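You operate a simulated robot arm through the tools that you are given. There is no shell and no other tool.

You run a simulated robot arm. Do the job below in one go: nothing can be reset, and whatever is moved stays where it is left.

JOB
Put things in order on the window side of the packing table. At the end: the white drum stands where the silver tall green banded beaker stood; the white blue banded tube stands where the orange peg stood; the orange peg from the window side of the packing table is on the white carton (marked "STRIPS"); the silver tall green banded beaker stands where the white blue banded tube stood; the black plug stands where the white drum stood; whatever was shut is shut again. Leave all else as you found it, and nothing knocked over. Set down upright: peg.
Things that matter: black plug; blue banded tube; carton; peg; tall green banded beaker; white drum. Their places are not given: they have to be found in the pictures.

It is judged by the outcome, as a careful person would: the job done as asked, and still so three seconds after it is handed in. It fails if anything else is knocked over, pushed out of place, dropped, spilled or broken.

ROBOT AND FRAMES
A 7-joint arm with a two-finger gripper, fixed in place. Base frame: the origin is at the foot of the arm, x ahead of it, y to its left, z up; the work surface is at about z = 910. Lengths are in mm, angles in rad, forces in N, time in s.
With the tool pointing down near the work surface it reaches from about 340 to 720 mm from the base axis. Its first joint turns from -1.152 to 1.152 rad. Payload 2.45 kg.
The TCP is the grasp point between the finger pads, 26 mm short of the fingertips. In the tool frame z runs along the fingers and y along their closing line. The gripper opens to 96 mm. The gripper's body begins 69 mm behind the TCP.
Orientation is that of the tool frame in the base frame, as [roll, pitch, yaw] about the fixed x, y, z axes, in that order (R = Rz(yaw) Ry(pitch) Rx(roll)). With the fingers straight down and closing along the base's y, the tool's x points along the base's -x, its y along +y and its z along -z.

CONTROLS
- The arm moves only by the tool move_arm. Its argument "motion" is text: rows parted by semicolons, each of 7 numbers parted by spaces: the turn, a rotation vector about the tool's x, y, z in rad, then the shift along the tool's x, y, z in mm, then the opening, from 0 (shut) to 1 (fully open). In form: wx wy wz x y z gripper; .... A call has 1 to 20 rows; each row is the pose to reach, as a shift and turn from the pose commanded when the call began, along the tool's axes at that moment. Rows are played at 5 a second. More than 50 mm and 0.15 rad between two rows, or a gripper value outside its range, and nothing of the call is played. Where a pose cannot be reached the arm comes as near as it can. A force on the tool above 40 N (or 10 N above the force at the start of the call, whichever is more), or a blocked arm, ends the call early, and 0.2 s more pass. Each finger halts on what it meets, pressing with about 42 N; the grip force reading is that of the motor and also rises with nothing between the fingers. The clock runs only during rows and for 0.2 s after the last one: add rows that repeat a pose to give the fingers time. The reply holds the time, the measured pose of the TCP, the force on the tool along the base axes, the opening and the grip force, in the units named above and with some noise, with the torque about the TCP (base axes, N m) and any sound that the robot's microphone picked up.
- Cameras (640 x 400 px; columns grow to the right, rows downward): "scene" is fixed at [143.9, -382.4, 1423.1]; the picture's right is [0.88, -0.48, 0.00], its down [-0.25, -0.46, -0.85] and it looks along [0.41, 0.75, -0.53] (base axes); focal length 311 px, centre (320, 200). "wrist" rides on the gripper at [82, 3, -98] in the tool frame; the picture's right is [-0.04, 1.00, 0.00], its down [-0.73, -0.03, -0.68] and it looks along [-0.68, -0.03, 0.73] (tool axes); focal length 256 px, centre (320, 200).
- grab_frame(camera): a new picture of that camera. The clock stands still meanwhile.
- point_at(camera, pixels): there is no depth. For up to 12 entries [column, row, z] of the newest picture of that camera ("zoom" is the newest enlarged one), the place [x, y] in the base frame at which the ray of that pixel passes the height z, good to about 2 mm, but the place of the scene camera against the robot may be out by one fixed shift of up to 18 mm in any direction. The clock stands still meanwhile.
- inspect(camera, box): a new picture of the part [left, top, right, bottom] of that camera's present view, enlarged. The clock stands still meanwhile.
- close_job(): hands the job in; it is judged then, once.

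Unless the task says otherwise, let go and move clear before handing in.

The tools are called after ">>>" by a JSON object that holds its "name" and its "arguments". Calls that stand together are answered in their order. move_arm: Moves the arm, as the interface text tells. Its arguments: {"type":"object","properties":{"motion":{"type":"string"}},"required":["motion"]} The other tools are called the same way: grab_frame (camera) takes a picture; point_at (camera, pixels) gives the place at which the rays of pixels pass given heights; inspect (camera, box) takes an enlarged picture of a part of a camera's view; close_job () hands the job in.

At the start:

```text
time: 0.0
ee_pos: [453.2, 57.8, 1248.2]
orientation: [3.142, 0.0, 3.141]
wrist_force: [-0.1, -0.3, -0.7]
torque: [0.02, 0.02, -0.01]
grip_width: 96.0
grasp_force: 0.0
```

scene: 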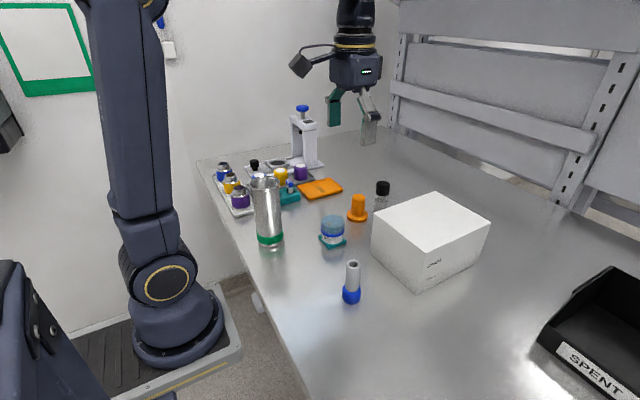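
wrist: 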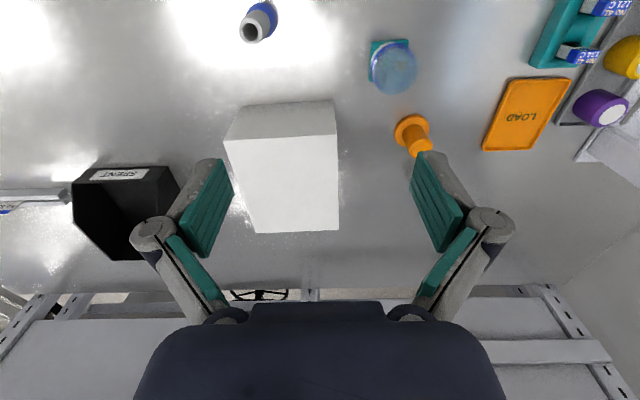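

The scene picture shows the beaker near (268,212), the drum near (332,230), the peg near (357,208), the tube near (351,283), the carton near (430,240) and something black near (382,190). I'll enlarge these areas before I move anything.

>>> {"name": "inspect", "arguments": {"camera": "scene", "box": [300, 160, 500, 310]}}

>>> {"name": "inspect", "arguments": {"camera": "scene", "box": [200, 90, 360, 260]}}

>>> {"name": "inspect", "arguments": {"camera": "wrist", "box": [200, 0, 640, 250]}}

```text
2.67 times, centred on (400, 235) of scene
```

zoom: 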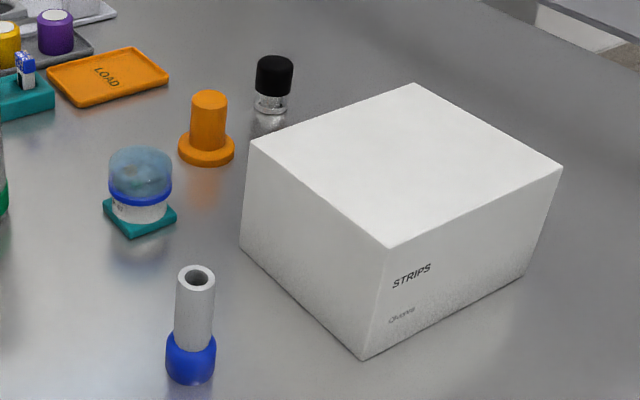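

```text
2.35 times, centred on (280, 175) of scene
```

zoom: 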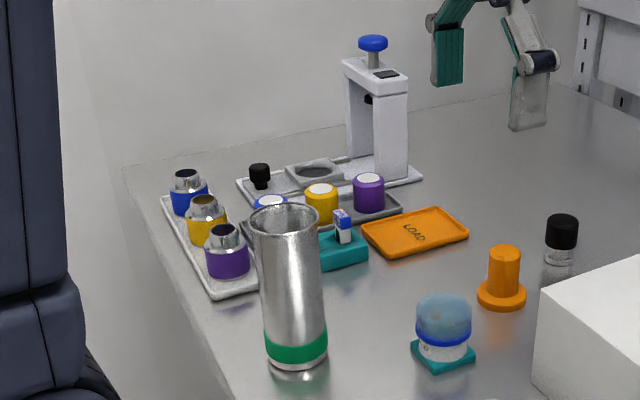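

```text
1.45 times, centred on (420, 125) of wrist
```

zoom: 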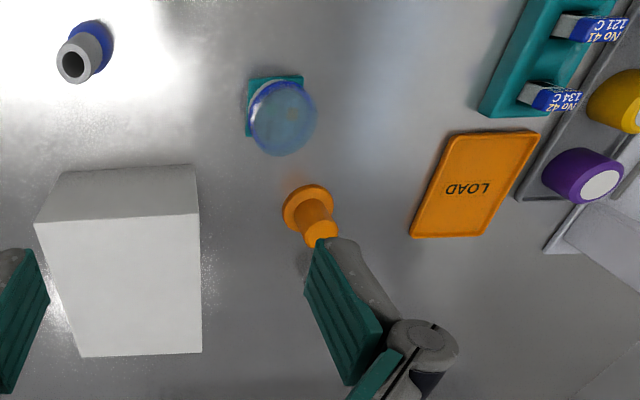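

The drum near (332,230) seems to sit on a teal square with a translucent cap. The black item near (382,190) has a clear lower part. I'll get first positions from both cameras.

>>> {"name": "grab_frame", "arguments": {"camera": "wrist"}}

>>> {"name": "point_at", "arguments": {"camera": "wrist", "pixels": [[413, 131, 910], [388, 52, 910], [265, 12, 910], [246, 107, 910], [333, 101, 910], [224, 140, 1000], [337, 135, 1000], [339, 230, 1000], [256, 233, 1000]]}}

>>> {"name": "grab_frame", "arguments": {"camera": "scene"}}

>>> {"name": "point_at", "arguments": {"camera": "scene", "pixels": [[357, 217, 910], [333, 241, 910], [351, 298, 910], [269, 243, 910], [381, 208, 910], [382, 187, 950], [415, 293, 910], [496, 264, 910], [390, 253, 910], [255, 171, 910]]}}

```text
taken
```

wrist: 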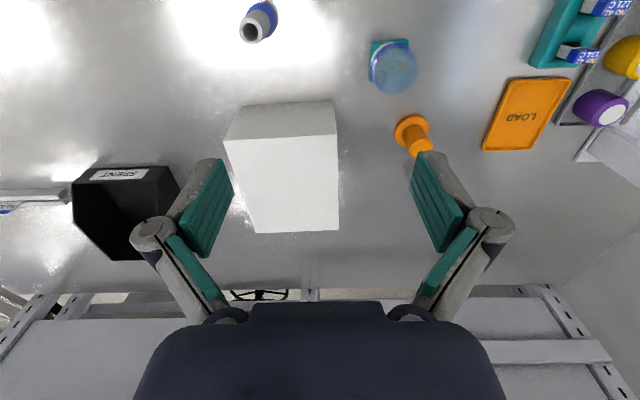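

```text
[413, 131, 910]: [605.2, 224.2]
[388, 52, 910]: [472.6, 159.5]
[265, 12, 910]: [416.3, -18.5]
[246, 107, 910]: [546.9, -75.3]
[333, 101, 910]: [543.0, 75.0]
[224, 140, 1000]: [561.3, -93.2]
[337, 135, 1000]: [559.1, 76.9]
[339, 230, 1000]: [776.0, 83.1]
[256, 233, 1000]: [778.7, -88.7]
```

```text
taken
```

scene: 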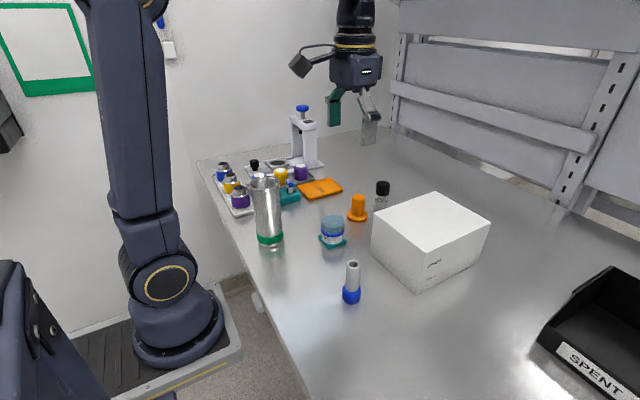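

```text
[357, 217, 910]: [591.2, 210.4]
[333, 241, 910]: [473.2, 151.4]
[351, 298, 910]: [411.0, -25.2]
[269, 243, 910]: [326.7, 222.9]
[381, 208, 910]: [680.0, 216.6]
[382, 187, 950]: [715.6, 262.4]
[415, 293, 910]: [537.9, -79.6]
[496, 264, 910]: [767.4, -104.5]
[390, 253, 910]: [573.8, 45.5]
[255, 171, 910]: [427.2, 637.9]
```

Positions so far: peg about (600,222), drum about (473,158), tube about (416,-18), beaker about (333,230), black-topped item about (680,225), and the carton spanning x 545–745, y -80..76. I'll move the wrist camera closer to look at the drum and the black item.

>>> {"name": "move_arm", "arguments": {"motion": "0 0 0 10 40 30 1; 0 0 0 20 80 60 1; 0 0 0 30 100 100 1; 0 0 0 40 100 140 1; 0 0 0 40 100 140 1"}}

>>> {"name": "grab_frame", "arguments": {"camera": "wrist"}}

>>> {"name": "inspect", "arguments": {"camera": "scene", "box": [350, 170, 410, 215]}}

>>> {"name": "inspect", "arguments": {"camera": "scene", "box": [305, 200, 365, 255]}}

```text
refused: row 1 steps farther than a row can; nothing moved
```

```text
taken
```

wrist: 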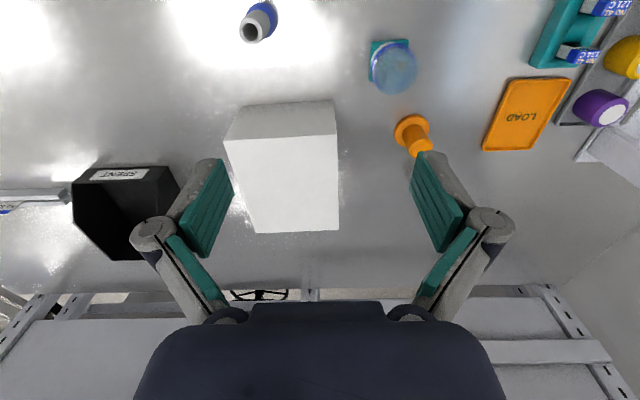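

```text
8.89 times, centred on (380, 192) of scene
```

zoom: 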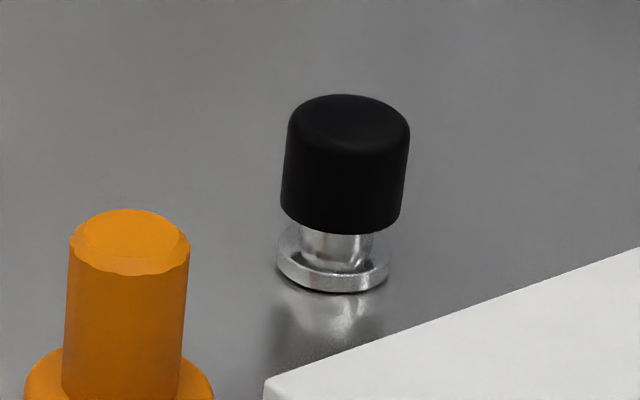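

```text
7.27 times, centred on (335, 228) of scene
```

zoom: 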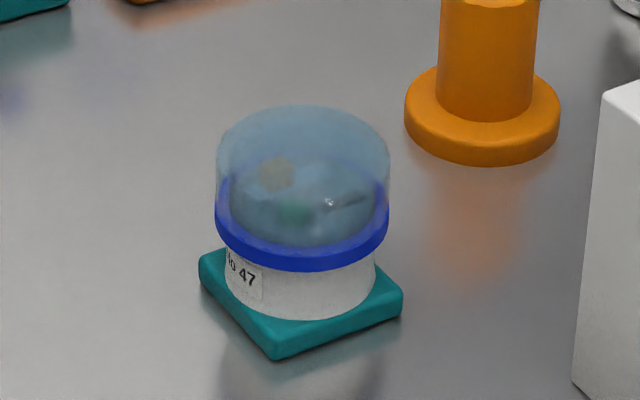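

The first row was slightly over 50 mm, so nothing moved. The enlarged views show that the black item is a metal-flanged plug with a black top, and that the drum is white with a translucent cap and sits on a teal pad. I'll move in with shorter steps.

>>> {"name": "move_arm", "arguments": {"motion": "0 0 0 10 30 30 1; 0 0 0 20 60 60 1; 0 0 0 30 80 95 1; 0 0 0 40 100 130 1; 0 0 0 40 100 140 1; 0 0 0 40 100 140 1"}}

>>> {"name": "grab_frame", "arguments": {"camera": "wrist"}}

```text
time: 1.4
ee_pos: [411.9, 157.8, 1107.1]
orientation: [3.141, 0.0, -3.141]
wrist_force: [0.2, 0.1, -0.5]
torque: [-0.03, 0.0, -0.01]
grip_width: 95.7
grasp_force: 0.2
```

```text
taken
```

wrist: 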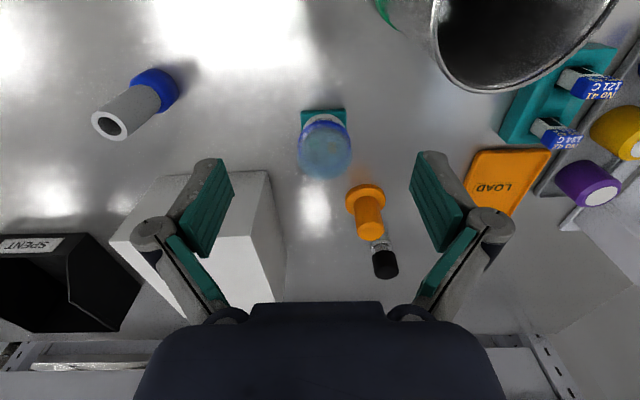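

From here the drum is at (325,140), the peg at (368,210), the plug at (384,262) and the beaker is open at (520,40). I'll enlarge these.

>>> {"name": "inspect", "arguments": {"camera": "wrist", "box": [270, 80, 430, 290]}}

>>> {"name": "inspect", "arguments": {"camera": "wrist", "box": [280, 90, 370, 190]}}

>>> {"name": "inspect", "arguments": {"camera": "wrist", "box": [360, 0, 640, 140]}}

>>> {"name": "inspect", "arguments": {"camera": "wrist", "box": [80, 50, 200, 150]}}

>>> {"name": "point_at", "arguments": {"camera": "wrist", "pixels": [[366, 197, 910], [385, 250, 910], [302, 108, 918], [346, 109, 918], [324, 118, 918]]}}

```text
1.90 times, centred on (350, 185) of wrist
```

zoom: 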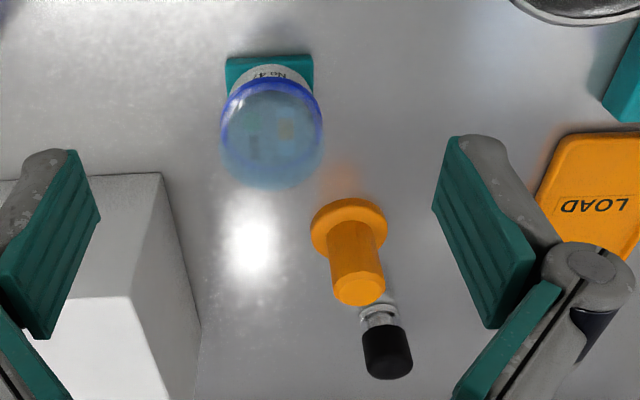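

```text
4.00 times, centred on (325, 140) of wrist
```

zoom: 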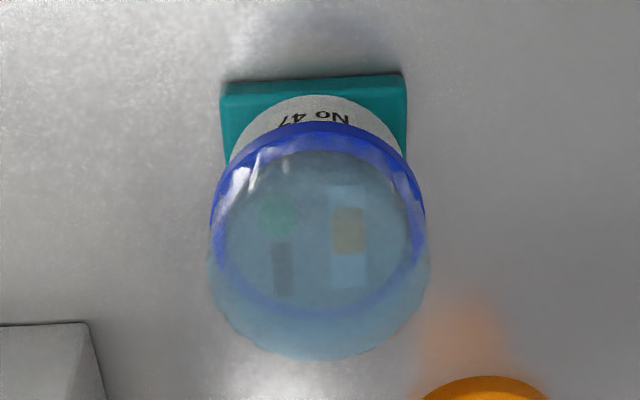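

```text
2.29 times, centred on (500, 70) of wrist
```

zoom: 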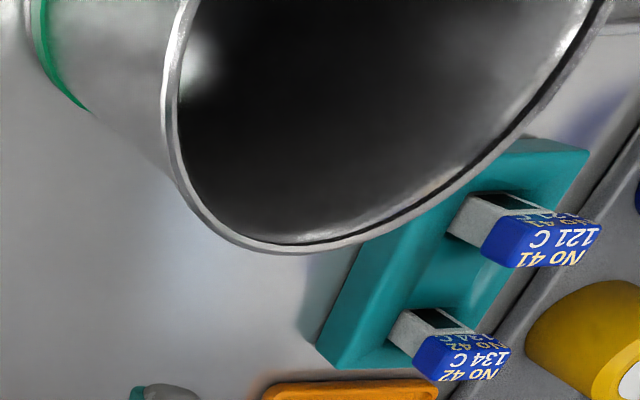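

```text
4.00 times, centred on (140, 100) of wrist
```

zoom: 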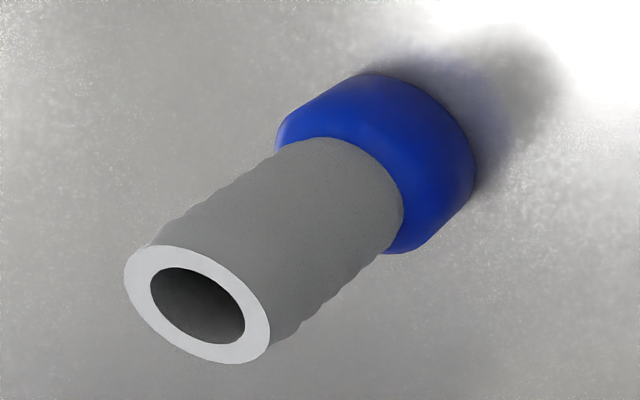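

```text
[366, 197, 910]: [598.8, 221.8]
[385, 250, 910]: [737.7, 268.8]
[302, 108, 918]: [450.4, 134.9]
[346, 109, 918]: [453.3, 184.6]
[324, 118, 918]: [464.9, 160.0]
```

The drum is a capped container with things inside, sitting on a teal pad whose near edge runs from about (450,135) to (453,185). The plug looks far out, so I'll measure it from both cameras.

>>> {"name": "inspect", "arguments": {"camera": "wrist", "box": [330, 170, 430, 290]}}

>>> {"name": "point_at", "arguments": {"camera": "scene", "pixels": [[381.5, 200, 913], [382, 184, 950], [357, 216, 910], [333, 236, 918], [351, 296, 910], [269, 242, 910], [390, 248, 910], [371, 250, 910]]}}

>>> {"name": "point_at", "arguments": {"camera": "wrist", "pixels": [[380.5, 242, 913], [385, 262, 950], [369, 236, 960], [365, 196, 915]]}}

```text
3.33 times, centred on (380, 230) of wrist
```

zoom: 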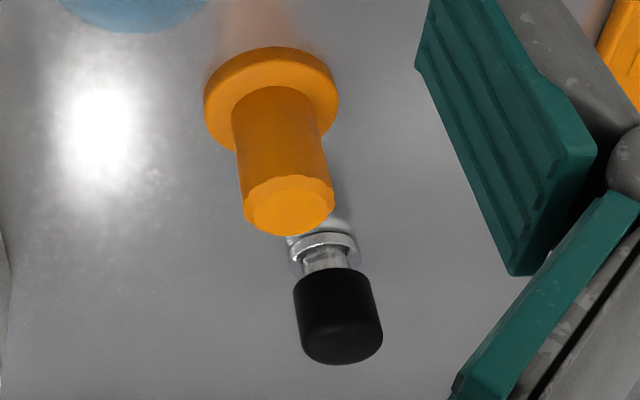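

```text
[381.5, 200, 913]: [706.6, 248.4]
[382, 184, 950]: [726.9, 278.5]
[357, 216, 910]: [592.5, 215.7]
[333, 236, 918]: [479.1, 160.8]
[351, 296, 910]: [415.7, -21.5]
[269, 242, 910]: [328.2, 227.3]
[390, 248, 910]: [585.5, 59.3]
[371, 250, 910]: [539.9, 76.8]
```

```text
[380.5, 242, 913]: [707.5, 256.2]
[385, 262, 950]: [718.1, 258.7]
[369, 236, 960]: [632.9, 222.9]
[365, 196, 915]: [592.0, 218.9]
```

The plug is around (707,255), at the edge of reach, the peg around (597,220), and the beaker's base around (333,233). I'll start with the peg by moving above it for a precise view.

>>> {"name": "move_arm", "arguments": {"motion": "0 0 0 -37 12 9 1; 0 0 0 -74 24 18 1; 0 0 0 -111 37 28 1; 0 0 0 -148 49 37 1; 0 0 0 -185 62 47 1; 0 0 0 -185 62 47 1; 0 0 0 -185 62 47 1"}}

>>> {"name": "grab_frame", "arguments": {"camera": "wrist"}}

>>> {"name": "grab_frame", "arguments": {"camera": "scene"}}

```text
time: 3.0
ee_pos: [598.6, 223.1, 1061.1]
orientation: [3.141, 0.0, 3.139]
wrist_force: [-0.5, 0.1, 0.0]
torque: [0.03, 0.01, 0.03]
grip_width: 96.0
grasp_force: 0.1
```

```text
taken
```

wrist: 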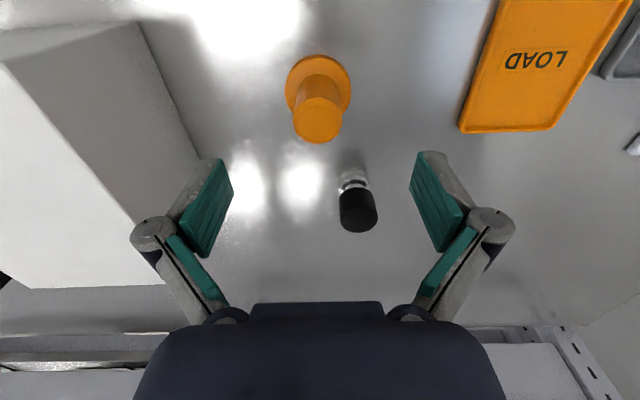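

```text
taken
```

scene: 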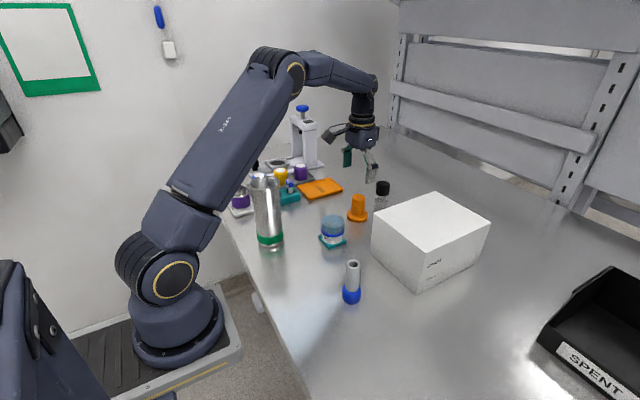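

The peg is now at (318,85) for its flange and (318,123) for its stem top, and the plug is at (357,195). I'll measure both.

>>> {"name": "inspect", "arguments": {"camera": "wrist", "box": [260, 40, 400, 240]}}

>>> {"name": "point_at", "arguments": {"camera": "wrist", "pixels": [[285, 84, 922], [351, 87, 922], [318, 55, 910], [293, 122, 978], [343, 123, 978], [318, 142, 978], [318, 105, 978], [352, 180, 915], [357, 215, 955], [339, 200, 940], [377, 200, 940]]}}

```text
2.00 times, centred on (330, 140) of wrist
```

zoom: 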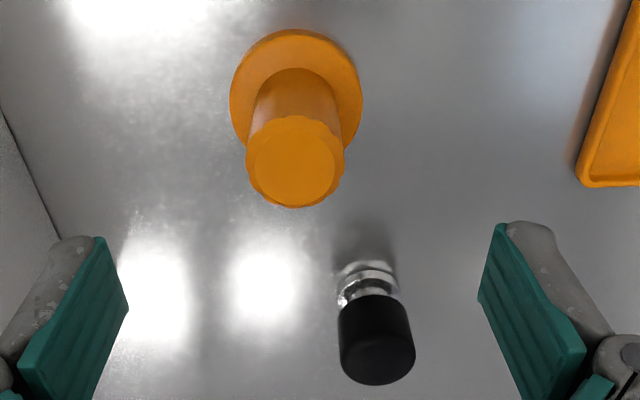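

```text
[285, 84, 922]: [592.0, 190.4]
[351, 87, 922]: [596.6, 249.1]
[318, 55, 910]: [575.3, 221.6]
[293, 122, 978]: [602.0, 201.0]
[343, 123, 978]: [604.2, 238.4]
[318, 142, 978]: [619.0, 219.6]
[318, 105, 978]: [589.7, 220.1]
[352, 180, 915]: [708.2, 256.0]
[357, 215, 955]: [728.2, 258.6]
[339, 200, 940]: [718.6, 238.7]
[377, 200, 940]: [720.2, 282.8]
```

The peg axis comes out at about (603,220) with its top at about 978, and the plug is near (712,257). I'll read the pose again with a still row before going down.

>>> {"name": "move_arm", "arguments": {"motion": "0 0 0 0 0 0 1"}}

>>> {"name": "move_arm", "arguments": {"motion": "0 0 0 0 0 0 1"}}

```text
time: 3.4
ee_pos: [597.9, 222.3, 1061.4]
orientation: [-3.141, -0.001, 3.141]
wrist_force: [-0.8, 0.3, 1.8]
torque: [-0.01, 0.0, -0.01]
grip_width: 96.1
grasp_force: 0.0
```

```text
time: 3.8
ee_pos: [597.7, 222.5, 1059.7]
orientation: [-3.14, -0.001, 3.141]
wrist_force: [-0.2, 0.5, 0.4]
torque: [-0.01, 0.02, -0.01]
grip_width: 96.1
grasp_force: 0.2
```

The true TCP is about (598,222.6,1060.7). I'll go down to about (603,220,957) and close on the stem, keeping the tips above the flange.

>>> {"name": "move_arm", "arguments": {"motion": "0 0 0 -5 -2.5 40 1; 0 0 0 -5 -2.5 80 1; 0 0 0 -5 -2.5 104 1; 0 0 0 -5 -2.5 104 1; 0 0 0 -5 -2.5 104 1"}}

>>> {"name": "grab_frame", "arguments": {"camera": "wrist"}}

>>> {"name": "inspect", "arguments": {"camera": "scene", "box": [310, 140, 430, 240]}}

```text
time: 5.0
ee_pos: [603.2, 220.8, 957.4]
orientation: [3.141, 0.0, 3.141]
wrist_force: [0.3, -1.0, 1.0]
torque: [0.01, 0.01, 0.01]
grip_width: 96.1
grasp_force: 0.0
```

```text
taken
```

wrist: 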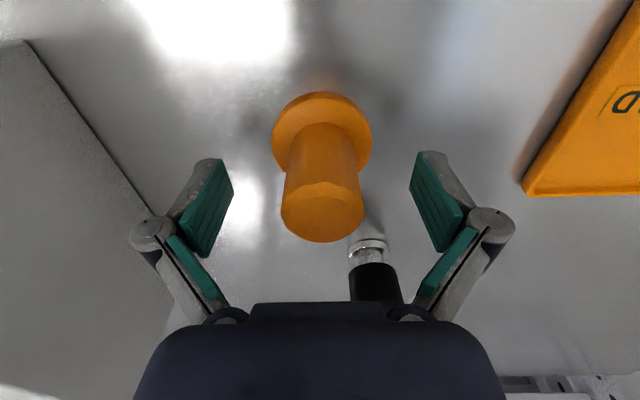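

```text
4.00 times, centred on (370, 190) of scene
```

zoom: 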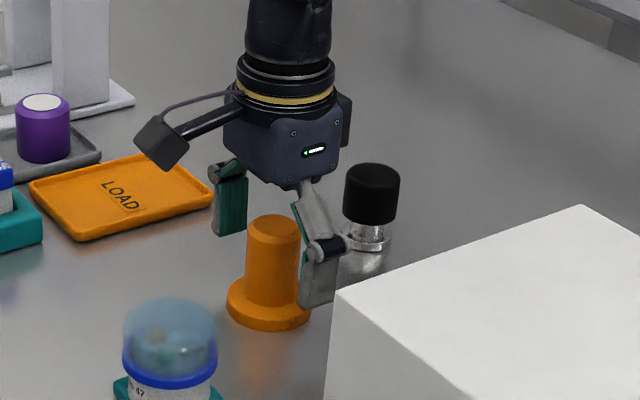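

The stem sits between the open fingers, with its top at (322,212). I'll close on it.

>>> {"name": "move_arm", "arguments": {"motion": "0 0 0 0 0 0 0.3; 0 0 0 0 0 0 0.3; 0 0 0 0 0 0 0.3; 0 0 0 0 0 0 0.3; 0 0 0 0 0 0 0.3; 0 0 0 0 0 0 0.3"}}

>>> {"name": "grab_frame", "arguments": {"camera": "wrist"}}

```text
time: 6.4
ee_pos: [603.7, 218.9, 958.1]
orientation: [-3.141, 0.0, 3.139]
wrist_force: [-0.7, -0.4, 2.4]
torque: [0.0, 0.01, 0.02]
grip_width: 36.4
grasp_force: 42.4
```

```text
taken
```

wrist: 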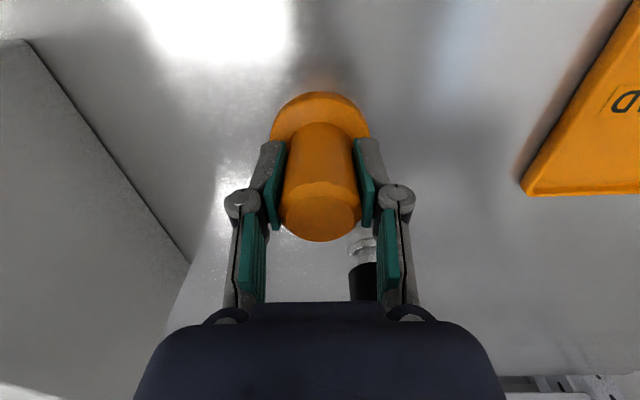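

The grip reads 36.4 mm at 42 N, so the peg is held. I'll lift it well above the carton top and check the hold.

>>> {"name": "move_arm", "arguments": {"motion": "0 0 0 0 0 -15 0.3; 0 0 0 0 0 -55 0.3; 0 0 0 0 0 -100 0.3; 0 0 0 0 0 -145 0.3; 0 0 0 0 0 -165 0.3; 0 0 0 0 0 -165 0.3"}}

>>> {"name": "grab_frame", "arguments": {"camera": "wrist"}}

>>> {"name": "grab_frame", "arguments": {"camera": "scene"}}

```text
time: 7.8
ee_pos: [603.6, 218.6, 1122.3]
orientation: [-3.141, 0.001, -3.141]
wrist_force: [0.1, -0.3, -1.0]
torque: [0.02, 0.0, -0.02]
grip_width: 36.1
grasp_force: 41.6
```

```text
taken
```

wrist: 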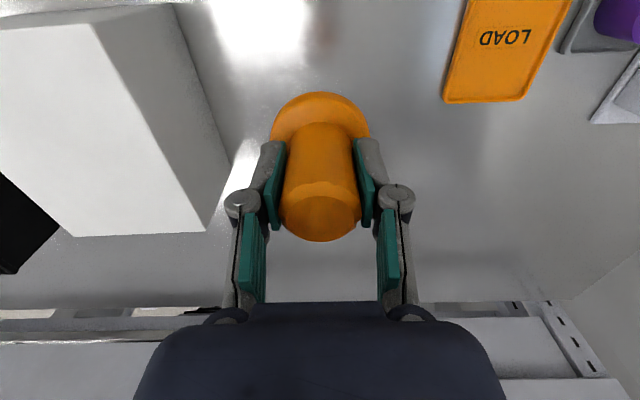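

```text
taken
```

scene: 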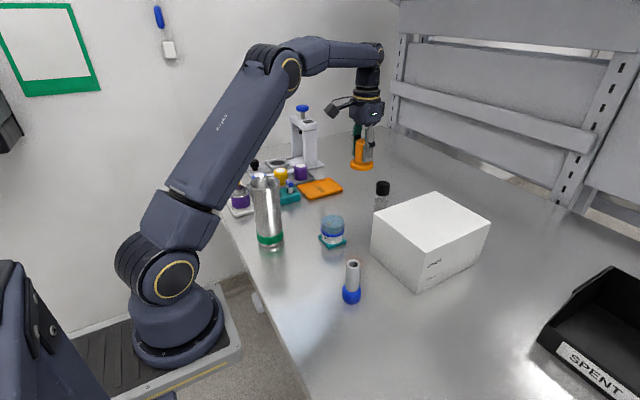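

The peg came up clean. Before placing it I'll measure the carton's top and height from both cameras.

>>> {"name": "point_at", "arguments": {"camera": "scene", "pixels": [[415.7, 295, 910], [370, 251, 910], [476.8, 263.1, 910], [425.1, 253, 1020], [425.1, 253, 1030], [374.5, 213.3, 1020], [374.5, 213.3, 1030], [490.7, 222.6, 1020], [490.7, 222.6, 1030], [435.6, 191.2, 1020], [435.6, 191.2, 1030]]}}

>>> {"name": "point_at", "arguments": {"camera": "wrist", "pixels": [[92, 23, 1020], [92, 23, 1030], [206, 232, 1020], [206, 232, 1030], [73, 236, 1020], [175, 4, 910], [229, 163, 910]]}}

```text
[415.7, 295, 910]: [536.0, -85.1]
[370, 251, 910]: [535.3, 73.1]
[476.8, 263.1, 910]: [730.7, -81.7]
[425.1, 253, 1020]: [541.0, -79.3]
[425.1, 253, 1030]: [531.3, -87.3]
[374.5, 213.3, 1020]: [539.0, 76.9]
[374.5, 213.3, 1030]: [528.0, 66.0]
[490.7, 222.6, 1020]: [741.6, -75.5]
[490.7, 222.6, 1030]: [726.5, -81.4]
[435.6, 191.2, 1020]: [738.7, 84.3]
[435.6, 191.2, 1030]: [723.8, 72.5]
```

```text
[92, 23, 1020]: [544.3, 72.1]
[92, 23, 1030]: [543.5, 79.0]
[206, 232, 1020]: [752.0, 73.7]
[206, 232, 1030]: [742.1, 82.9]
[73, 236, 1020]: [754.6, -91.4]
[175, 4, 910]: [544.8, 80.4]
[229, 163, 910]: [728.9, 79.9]
```

The carton spans about x 545–740, y -79..80, with its top at about 1025. I'll carry the peg over its middle and then lower it gently.

>>> {"name": "move_arm", "arguments": {"motion": "0 0 0 -5 -44 0 0.3; 0 0 0 -10 -88 0 0.3; 0 0 0 -15 -132 0 0.3; 0 0 0 -20 -176 0 0.3; 0 0 0 -27 -219 0 0.3; 0 0 0 -27 -219 0 0.3; 0 0 0 -27 -219 0 0.3; 0 0 0 -27 -219 30 0.3; 0 0 0 -27 -219 40 0.3; 0 0 0 -27 -219 40 0.3"}}

>>> {"name": "grab_frame", "arguments": {"camera": "wrist"}}

>>> {"name": "inspect", "arguments": {"camera": "scene", "box": [340, 120, 520, 260]}}

```text
time: 10.0
ee_pos: [628.1, -1.5, 1083.6]
orientation: [-3.14, -0.001, -3.141]
wrist_force: [0.1, 1.2, -1.0]
torque: [0.01, 0.0, -0.05]
grip_width: 36.3
grasp_force: 42.1
```

```text
taken
```

wrist: 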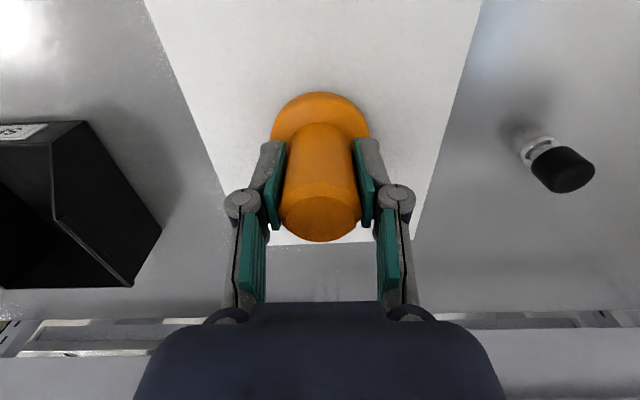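

```text
2.86 times, centred on (430, 190) of scene
```

zoom: 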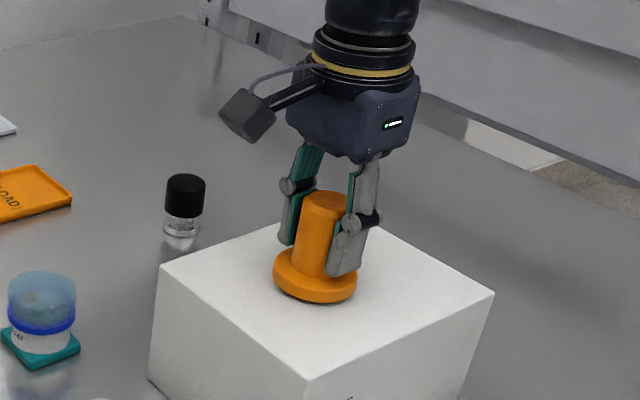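

The peg base is about 10 mm above the carton. I'll lower it in small steps and watch the force.

>>> {"name": "move_arm", "arguments": {"motion": "0 0 0 0 0 3 0.3; 0 0 0 0 0 6 0.3; 0 0 0 0 0 8 0.3; 0 0 0 0 0 8 0.3"}}

>>> {"name": "move_arm", "arguments": {"motion": "0 0 0 0 0 1 0.3; 0 0 0 0 0 1 0.3"}}

>>> {"name": "move_arm", "arguments": {"motion": "0 0 0 0 0 1 0.3; 0 0 0 0 0 1 0.3"}}

```text
time: 11.0
ee_pos: [629.9, -2.0, 1076.6]
orientation: [3.141, 0.006, -3.141]
wrist_force: [-6.8, 0.1, 28.0]
torque: [0.03, 0.25, 0.04]
grip_width: 36.7
grasp_force: 41.7
```

```text
time: 11.6
ee_pos: [630.2, -2.6, 1076.5]
orientation: [3.142, 0.006, 3.141]
wrist_force: [1.1, -1.8, 28.3]
torque: [-0.06, -0.16, 0.0]
grip_width: 36.3
grasp_force: 42.0
```

```text
time: 12.2
ee_pos: [630.7, -1.6, 1075.3]
orientation: [-3.141, 0.003, -3.142]
wrist_force: [-0.1, -2.3, 29.1]
torque: [-0.05, -0.11, -0.01]
grip_width: 36.3
grasp_force: 41.6
```

The peg touched the carton at about z 1076 with 28 N. I'll ease up a little to take off the load, then open.

>>> {"name": "move_arm", "arguments": {"motion": "0 0 0 0 0 -2 0.3; 0 0 0 0 0 -2.5 0.3; 0 0 0 0 0 -2.5 0.3"}}

```text
time: 13.0
ee_pos: [628.5, -1.9, 1073.5]
orientation: [3.142, -0.002, 3.14]
wrist_force: [5.1, -0.2, 12.5]
torque: [-0.17, -0.31, 0.03]
grip_width: 36.5
grasp_force: 42.0
```

>>> {"name": "move_arm", "arguments": {"motion": "0 0 0 0 0 0 0.45; 0 0 0 0 0 0 0.6; 0 0 0 0 0 0 0.8; 0 0 0 0 0 0 0.8; 0 0 0 0 0 0 0.8; 0 0 0 0 0 0 0.8"}}

>>> {"name": "grab_frame", "arguments": {"camera": "wrist"}}

>>> {"name": "inspect", "arguments": {"camera": "scene", "box": [340, 120, 520, 260]}}

```text
time: 14.4
ee_pos: [629.1, -2.1, 1076.3]
orientation: [3.14, 0.0, -3.141]
wrist_force: [-0.2, -0.3, 0.1]
torque: [0.0, -0.04, -0.01]
grip_width: 76.7
grasp_force: 0.2
```

```text
taken
```

wrist: 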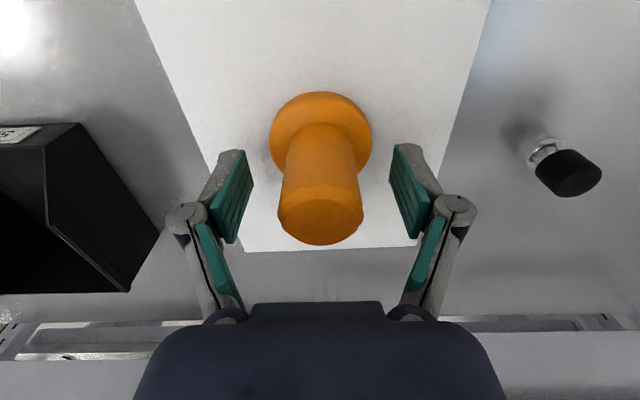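

```text
2.86 times, centred on (430, 190) of scene
```

zoom: 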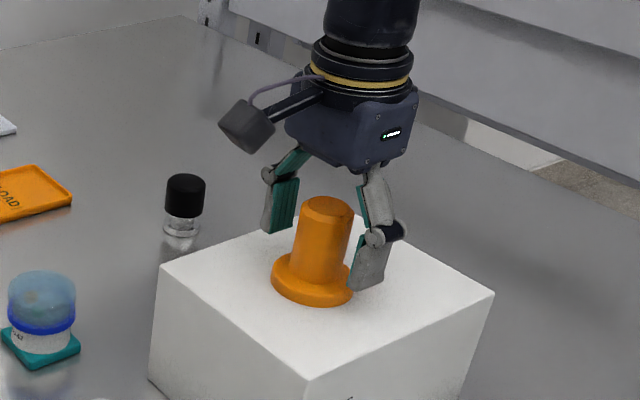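

The peg stands upright on the carton, well clear of its edges. I'll rise straight up and then travel to the tube.

>>> {"name": "move_arm", "arguments": {"motion": "0 0 0 0 0 -40 0.8; 0 0 0 0 0 -80 0.8; 0 0 0 0 0 -90 0.8; 0 0 0 45 -5 -90 0.8; 0 0 0 90 -8 -80 1; 0 0 0 135 -12 -60 1; 0 0 0 180 -16 -40 1; 0 0 0 213 -18 -30 1; 0 0 0 213 -18 -30 1; 0 0 0 213 -18 -30 1"}}

>>> {"name": "grab_frame", "arguments": {"camera": "wrist"}}

>>> {"name": "grab_frame", "arguments": {"camera": "scene"}}

```text
time: 16.6
ee_pos: [415.2, -20.1, 1107.5]
orientation: [3.141, -0.001, -3.141]
wrist_force: [-0.3, 0.0, 0.3]
torque: [0.01, -0.02, 0.03]
grip_width: 95.9
grasp_force: 0.0
```

```text
taken
```

wrist: 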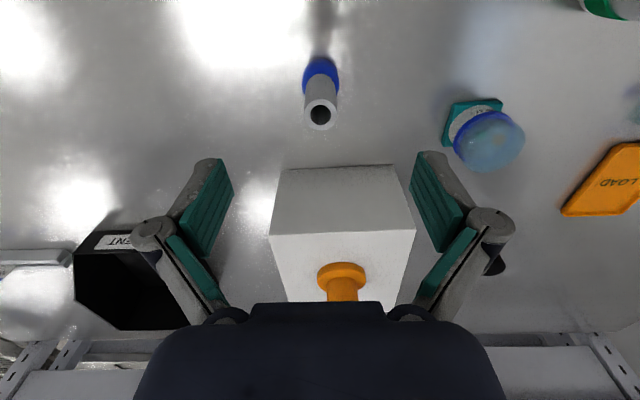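

```text
taken
```

scene: 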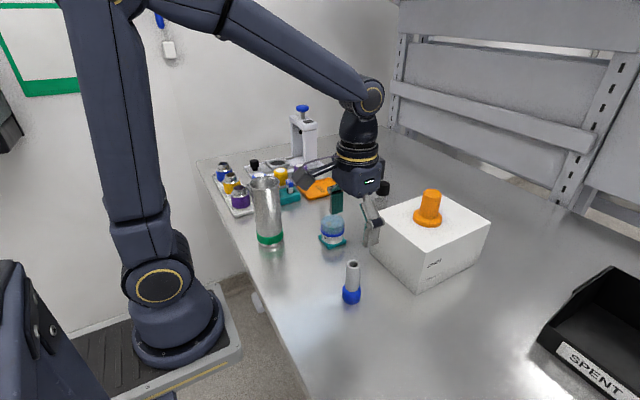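

The tube is at (320,72–115) in the wrist picture. I'll enlarge it and measure it.

>>> {"name": "inspect", "arguments": {"camera": "wrist", "box": [280, 40, 360, 140]}}

>>> {"name": "point_at", "arguments": {"camera": "wrist", "pixels": [[321, 58, 910], [303, 76, 920], [339, 76, 920], [304, 115, 990], [336, 115, 990], [320, 130, 990], [320, 99, 990], [320, 114, 980], [320, 114, 1000]]}}

```text
4.00 times, centred on (320, 90) of wrist
```

zoom: 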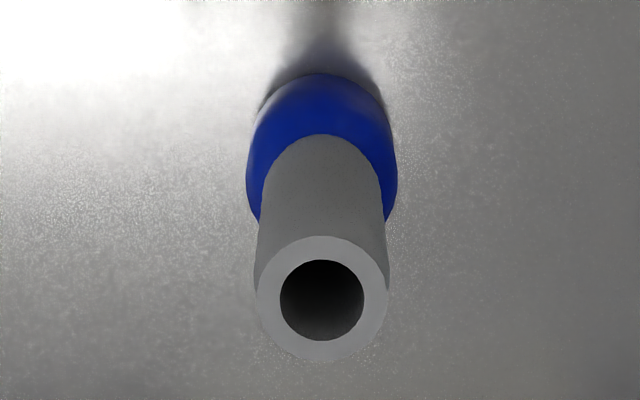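

```text
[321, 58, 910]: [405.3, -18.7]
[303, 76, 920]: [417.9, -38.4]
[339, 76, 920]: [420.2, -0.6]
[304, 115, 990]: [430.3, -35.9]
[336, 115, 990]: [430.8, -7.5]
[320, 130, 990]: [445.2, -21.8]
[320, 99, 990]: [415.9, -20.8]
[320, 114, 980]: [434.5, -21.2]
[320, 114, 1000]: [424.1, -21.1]
```

The tube's base is about 38 mm across and its axis is near (421–425,-20.5), with the top at about 1000. I'll go lower to refine that.

>>> {"name": "move_arm", "arguments": {"motion": "0 0 0 -3 0 30 1; 0 0 0 -7 0 60 1; 0 0 0 -7 0 60 1; 0 0 0 -7 0 60 1"}}

>>> {"name": "inspect", "arguments": {"camera": "wrist", "box": [260, 40, 380, 200]}}

```text
time: 17.6
ee_pos: [423.3, -20.5, 1045.9]
orientation: [3.141, 0.0, 3.14]
wrist_force: [0.6, -0.1, 0.2]
torque: [0.04, -0.02, 0.01]
grip_width: 95.8
grasp_force: 0.1
```

```text
2.50 times, centred on (320, 120) of wrist
```

zoom: 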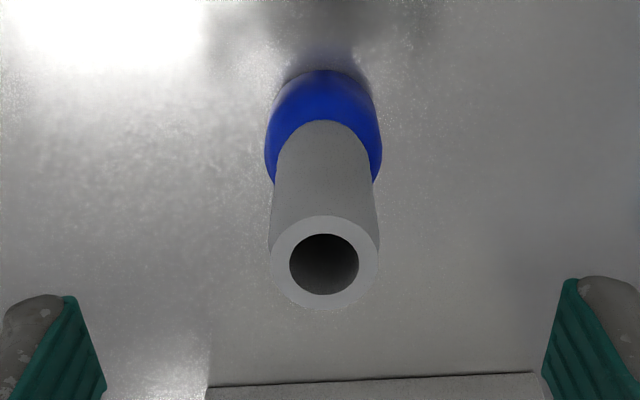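

>>> {"name": "point_at", "arguments": {"camera": "wrist", "pixels": [[321, 67.2, 910], [298.2, 96, 920], [344.8, 96, 920], [321.6, 144.8, 1000], [321.6, 144.8, 990], [299.6, 143, 1000], [343.2, 143, 1000], [321, 126, 1000], [321, 164, 1000]]}}

```text
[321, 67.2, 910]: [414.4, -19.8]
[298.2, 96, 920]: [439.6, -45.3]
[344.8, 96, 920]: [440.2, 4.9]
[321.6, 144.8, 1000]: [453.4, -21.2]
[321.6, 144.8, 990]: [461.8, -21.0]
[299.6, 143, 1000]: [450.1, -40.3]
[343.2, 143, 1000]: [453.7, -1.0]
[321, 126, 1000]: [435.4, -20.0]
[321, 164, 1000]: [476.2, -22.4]
```

Those values used the older wrist picture's pose, so I'll repeat them on the enlarged picture.

>>> {"name": "point_at", "arguments": {"camera": "zoom", "pixels": [[322, 68, 910], [264, 140, 920], [382, 140, 920], [324, 262, 1000], [324, 262, 990], [269, 262, 1000], [378, 262, 1000], [324, 215, 1000], [324, 310, 1000]]}}

```text
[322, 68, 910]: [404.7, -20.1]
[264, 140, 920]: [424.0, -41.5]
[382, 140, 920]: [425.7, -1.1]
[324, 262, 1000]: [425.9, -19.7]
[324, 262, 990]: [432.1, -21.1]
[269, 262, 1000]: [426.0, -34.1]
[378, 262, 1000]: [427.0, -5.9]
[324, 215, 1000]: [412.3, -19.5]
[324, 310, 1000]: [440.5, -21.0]
```

The tube axis is (425,-20.5), its base is about 40 mm across and its top is at about 1000. I'll go down to grip the stem at z 968, above the blue band.

>>> {"name": "move_arm", "arguments": {"motion": "0 0 0 -2.3 0 40 1; 0 0 0 -2.3 0 78.5 1; 0 0 0 -2.3 0 78.5 1; 0 0 0 -2.3 0 78.5 1"}}

>>> {"name": "grab_frame", "arguments": {"camera": "wrist"}}

>>> {"name": "inspect", "arguments": {"camera": "scene", "box": [290, 200, 410, 320]}}

```text
time: 18.6
ee_pos: [425.6, -19.3, 965.1]
orientation: [3.141, 0.001, 3.141]
wrist_force: [0.5, -0.4, -0.1]
torque: [0.0, -0.04, -0.01]
grip_width: 96.0
grasp_force: 0.0
```

```text
taken
```

wrist: 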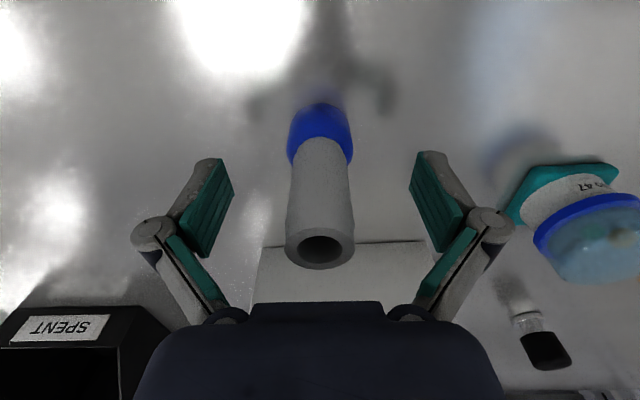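

```text
3.33 times, centred on (350, 260) of scene
```

zoom: 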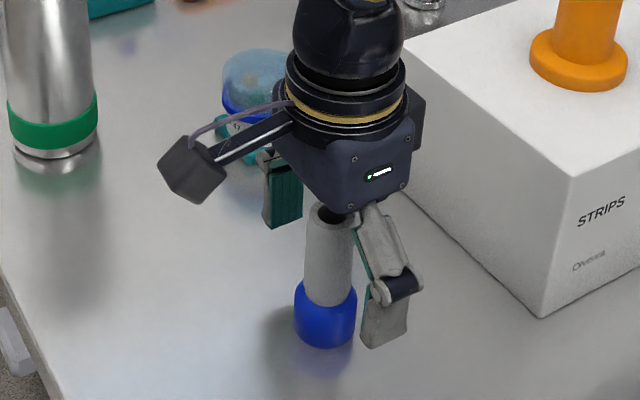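

The tube stem is centred between the fingers at (320,200). I'll close on it and lift a little to test the hold.

>>> {"name": "move_arm", "arguments": {"motion": "0 0 0 0 0 0 0.22; 0 0 0 0 0 0 0.22; 0 0 0 0 0 0 0.22; 0 0 0 0 0 0 0.22; 0 0 0 0 0 0 0.22; 0 0 0 0 0 0 0.22"}}

>>> {"name": "move_arm", "arguments": {"motion": "0 0 0 0 0 0 0.22"}}

>>> {"name": "grab_frame", "arguments": {"camera": "wrist"}}

```text
time: 20.0
ee_pos: [426.4, -19.2, 967.2]
orientation: [-3.141, 0.003, 3.141]
wrist_force: [-1.2, -0.1, 17.6]
torque: [0.01, 0.09, -0.04]
grip_width: 27.4
grasp_force: 41.4
```

```text
time: 20.4
ee_pos: [426.6, -20.8, 965.6]
orientation: [3.141, 0.002, 3.141]
wrist_force: [0.7, -0.6, 21.8]
torque: [0.0, 0.11, -0.01]
grip_width: 27.4
grasp_force: 42.1
```

```text
taken
```

wrist: 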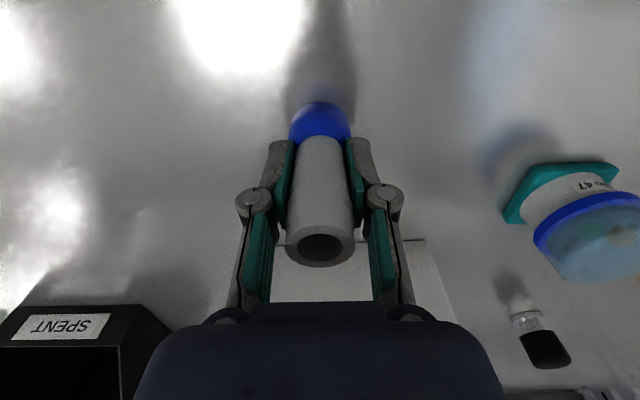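

There is about 20 N of upward force, so the fingertips are bearing on the blue shoulder. I'll reopen, rise 7 mm and close again.

>>> {"name": "move_arm", "arguments": {"motion": "0 0 0 0 0 0 0.5; 0 0 0 0 0 0 0.5; 0 0 0 0 0 0 0.5; 0 0 0 0 0 -7 0.5; 0 0 0 0 0 -7 0.5; 0 0 0 0 0 -7 0.22; 0 0 0 0 0 -7 0.22; 0 0 0 0 0 -7 0.22; 0 0 0 0 0 -7 0.22; 0 0 0 0 0 -7 0.22"}}

>>> {"name": "move_arm", "arguments": {"motion": "0 0 0 0 0 0 0.22"}}

>>> {"name": "grab_frame", "arguments": {"camera": "wrist"}}

```text
time: 22.6
ee_pos: [425.1, -19.9, 972.7]
orientation: [3.141, -0.001, 3.14]
wrist_force: [-1.2, 0.7, 3.1]
torque: [-0.03, 0.04, -0.07]
grip_width: 27.3
grasp_force: 42.4
```

```text
time: 23.0
ee_pos: [426.5, -20.1, 971.6]
orientation: [-3.141, 0.0, 3.14]
wrist_force: [0.1, 0.1, 4.0]
torque: [0.04, 0.04, -0.07]
grip_width: 27.5
grasp_force: 41.8
```

```text
taken
```

wrist: 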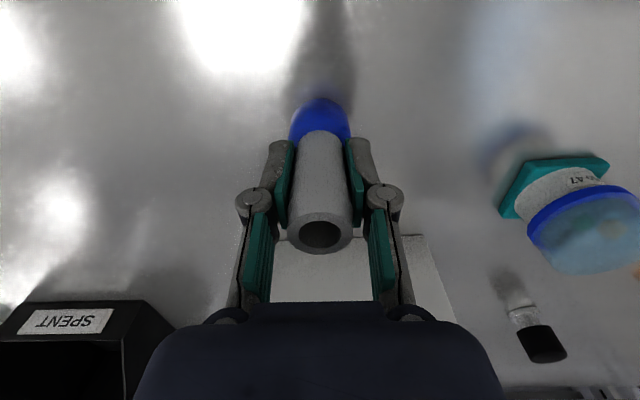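

The load is down to about 4 N and the tube is held at 27.4 mm. I'll lift it and carry it to above the peg's old place at (603,220).

>>> {"name": "move_arm", "arguments": {"motion": "0 0 0 0 0 -10 0.22; 0 0 0 0 0 -50 0.22; 0 0 0 0 0 -95 0.22; 0 0 0 0 0 -128 0.22; 0 0 0 -25.4 34.3 -128 0.22; 0 0 0 -50.8 68.6 -128 0.22; 0 0 0 -76 103 -128 0.22; 0 0 0 -101.5 137 -128 0.22; 0 0 0 -127 171.5 -128 0.22; 0 0 0 -152 206 -128 0.22; 0 0 0 -177.5 240 -128 0.22; 0 0 0 -177.5 240 -128 0.22; 0 0 0 -177.5 240 -128 0.22"}}

>>> {"name": "grab_frame", "arguments": {"camera": "wrist"}}

>>> {"name": "grab_frame", "arguments": {"camera": "scene"}}

```text
time: 25.8
ee_pos: [604.8, 218.5, 1103.5]
orientation: [3.141, -0.001, -3.141]
wrist_force: [0.3, 0.2, -0.3]
torque: [0.01, 0.02, 0.02]
grip_width: 27.4
grasp_force: 41.7
```

```text
taken
```

wrist: 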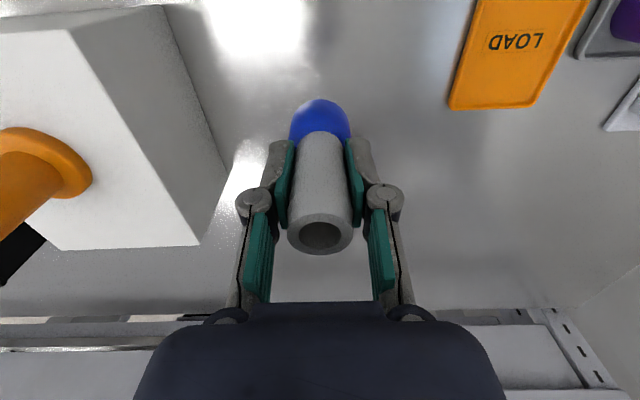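

```text
taken
```

scene: 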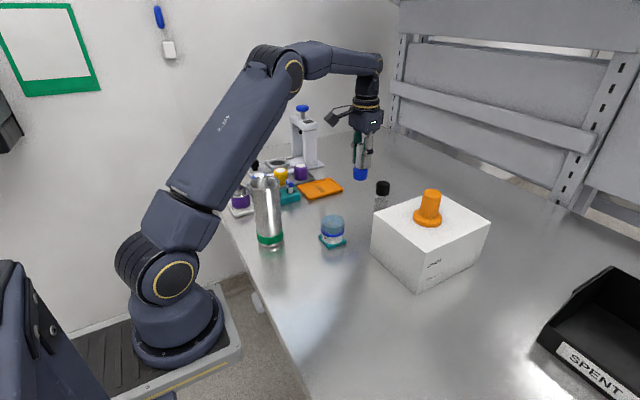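

The tube hangs at about (604,219,1103). I'll lower it most of the way, then feel for the table.

>>> {"name": "move_arm", "arguments": {"motion": "0 0 0 1 1 40 0.22; 0 0 0 1 1 80 0.22; 0 0 0 1 1 110 0.22; 0 0 0 1 1 123 0.22; 0 0 0 1 1 123 0.22; 0 0 0 1 1 123 0.22"}}

>>> {"name": "move_arm", "arguments": {"motion": "0 0 0 0 0 2 0.22; 0 0 0 0 0 2 0.22"}}

```text
time: 27.2
ee_pos: [603.0, 220.0, 979.8]
orientation: [-3.141, 0.001, 3.141]
wrist_force: [1.1, 1.1, -1.1]
torque: [0.02, 0.01, 0.02]
grip_width: 27.4
grasp_force: 41.7
```

```text
time: 27.8
ee_pos: [603.9, 221.4, 977.2]
orientation: [3.141, 0.001, 3.139]
wrist_force: [0.0, -0.2, -0.8]
torque: [-0.04, 0.02, 0.02]
grip_width: 27.5
grasp_force: 41.7
```

>>> {"name": "move_arm", "arguments": {"motion": "0 0 0 0 0 1.5 0.22; 0 0 0 0 0 1.5 0.22"}}

>>> {"name": "move_arm", "arguments": {"motion": "0 0 0 0 0 1 0.22; 0 0 0 0 0 1 0.22"}}

```text
time: 28.4
ee_pos: [603.2, 221.3, 975.4]
orientation: [-3.141, 0.0, -3.141]
wrist_force: [-0.5, 0.1, -0.5]
torque: [-0.03, -0.01, 0.02]
grip_width: 27.0
grasp_force: 42.0
```

```text
time: 29.0
ee_pos: [603.5, 220.0, 973.5]
orientation: [3.141, 0.0, 3.141]
wrist_force: [-0.3, 0.3, -0.5]
torque: [0.0, 0.0, -0.06]
grip_width: 27.2
grasp_force: 42.4
```

No contact yet after 127.5 of the 128 mm lifted, so I'll lower another millimetre.

>>> {"name": "move_arm", "arguments": {"motion": "0 0 0 0 0 1 0.22; 0 0 0 0 0 1 0.22"}}

>>> {"name": "inspect", "arguments": {"camera": "scene", "box": [310, 150, 430, 250]}}

```text
time: 29.6
ee_pos: [602.0, 221.2, 974.3]
orientation: [-3.141, -0.001, 3.141]
wrist_force: [-1.0, -0.3, -0.7]
torque: [0.0, -0.01, -0.01]
grip_width: 27.6
grasp_force: 42.1
```

```text
4.00 times, centred on (370, 200) of scene
```

zoom: 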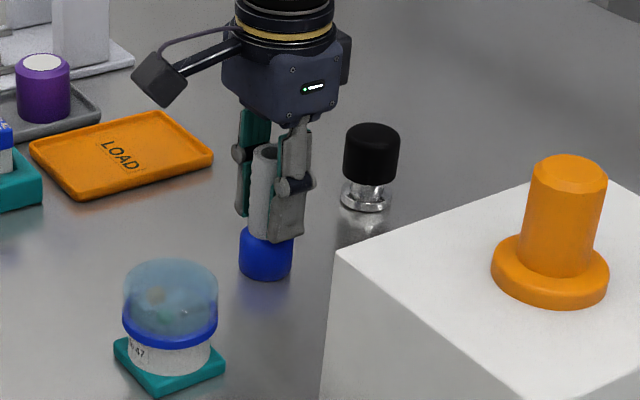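

>>> {"name": "move_arm", "arguments": {"motion": "0 0 0 0 0 1 0.22; 0 0 0 0 0 1 0.22"}}

>>> {"name": "move_arm", "arguments": {"motion": "0 0 0 0 0 0.7 0.22; 0 0 0 0 0 0.7 0.22"}}

```text
time: 30.2
ee_pos: [602.9, 220.8, 972.4]
orientation: [3.14, 0.0, 3.141]
wrist_force: [-1.1, -0.7, 2.1]
torque: [-0.01, 0.01, -0.04]
grip_width: 27.3
grasp_force: 41.8
```

```text
time: 30.8
ee_pos: [602.1, 220.6, 972.2]
orientation: [-3.141, 0.001, -3.141]
wrist_force: [-3.6, -0.6, 11.6]
torque: [-0.07, 0.19, -0.06]
grip_width: 27.3
grasp_force: 41.8
```

Contact is at 11.6 N, so the tube is down at about (602.7,220.6). I'll open, then rise straight up.

>>> {"name": "move_arm", "arguments": {"motion": "0 0 0 0 0 0 0.4; 0 0 0 0 0 0 0.7; 0 0 0 0 0 0 0.8; 0 0 0 0 0 0 0.8; 0 0 0 0 0 0 0.8; 0 0 0 0 0 0 0.8"}}

>>> {"name": "grab_frame", "arguments": {"camera": "wrist"}}

>>> {"name": "move_arm", "arguments": {"motion": "0 0 0 0 0 -40 0.8; 0 0 0 0 0 -80 0.8; 0 0 0 0 0 -120 0.8; 0 0 0 0 0 -125 0.8; 0 0 0 0 0 -125 0.8"}}

>>> {"name": "grab_frame", "arguments": {"camera": "wrist"}}

>>> {"name": "grab_frame", "arguments": {"camera": "scene"}}

```text
time: 32.2
ee_pos: [602.1, 220.8, 972.3]
orientation: [3.141, -0.001, 3.142]
wrist_force: [-0.2, 0.1, 0.6]
torque: [0.01, 0.03, 0.02]
grip_width: 76.7
grasp_force: 0.1
```

```text
taken
```

wrist: 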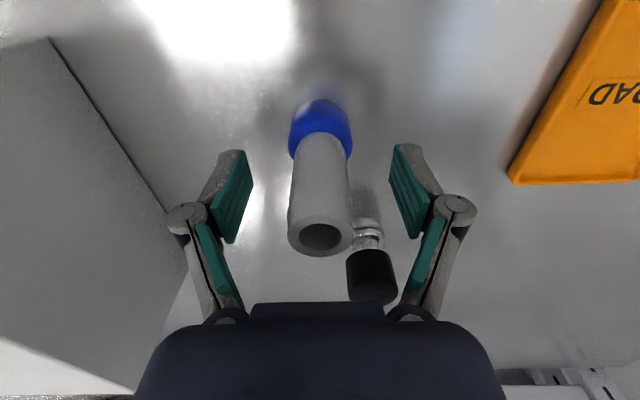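

```text
time: 33.4
ee_pos: [601.4, 219.6, 1098.6]
orientation: [3.141, 0.0, -3.14]
wrist_force: [-0.5, 0.2, 0.0]
torque: [0.03, 0.03, -0.02]
grip_width: 76.4
grasp_force: 0.1
```

```text
taken
```

wrist: 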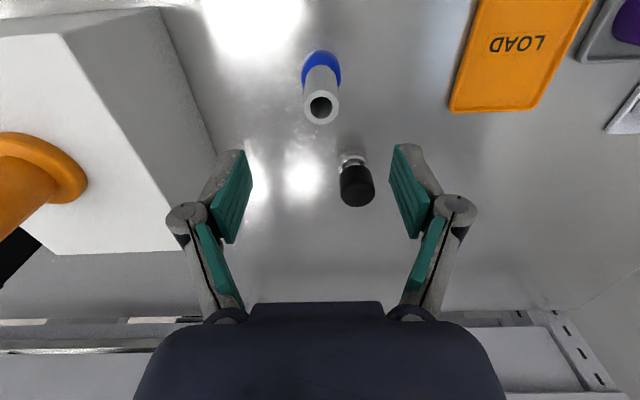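

```text
taken
```

scene: 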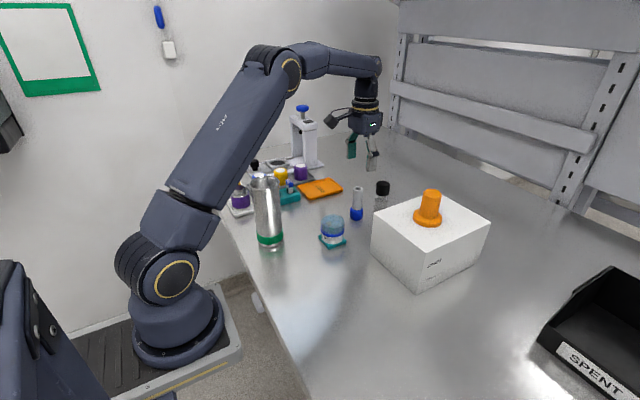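

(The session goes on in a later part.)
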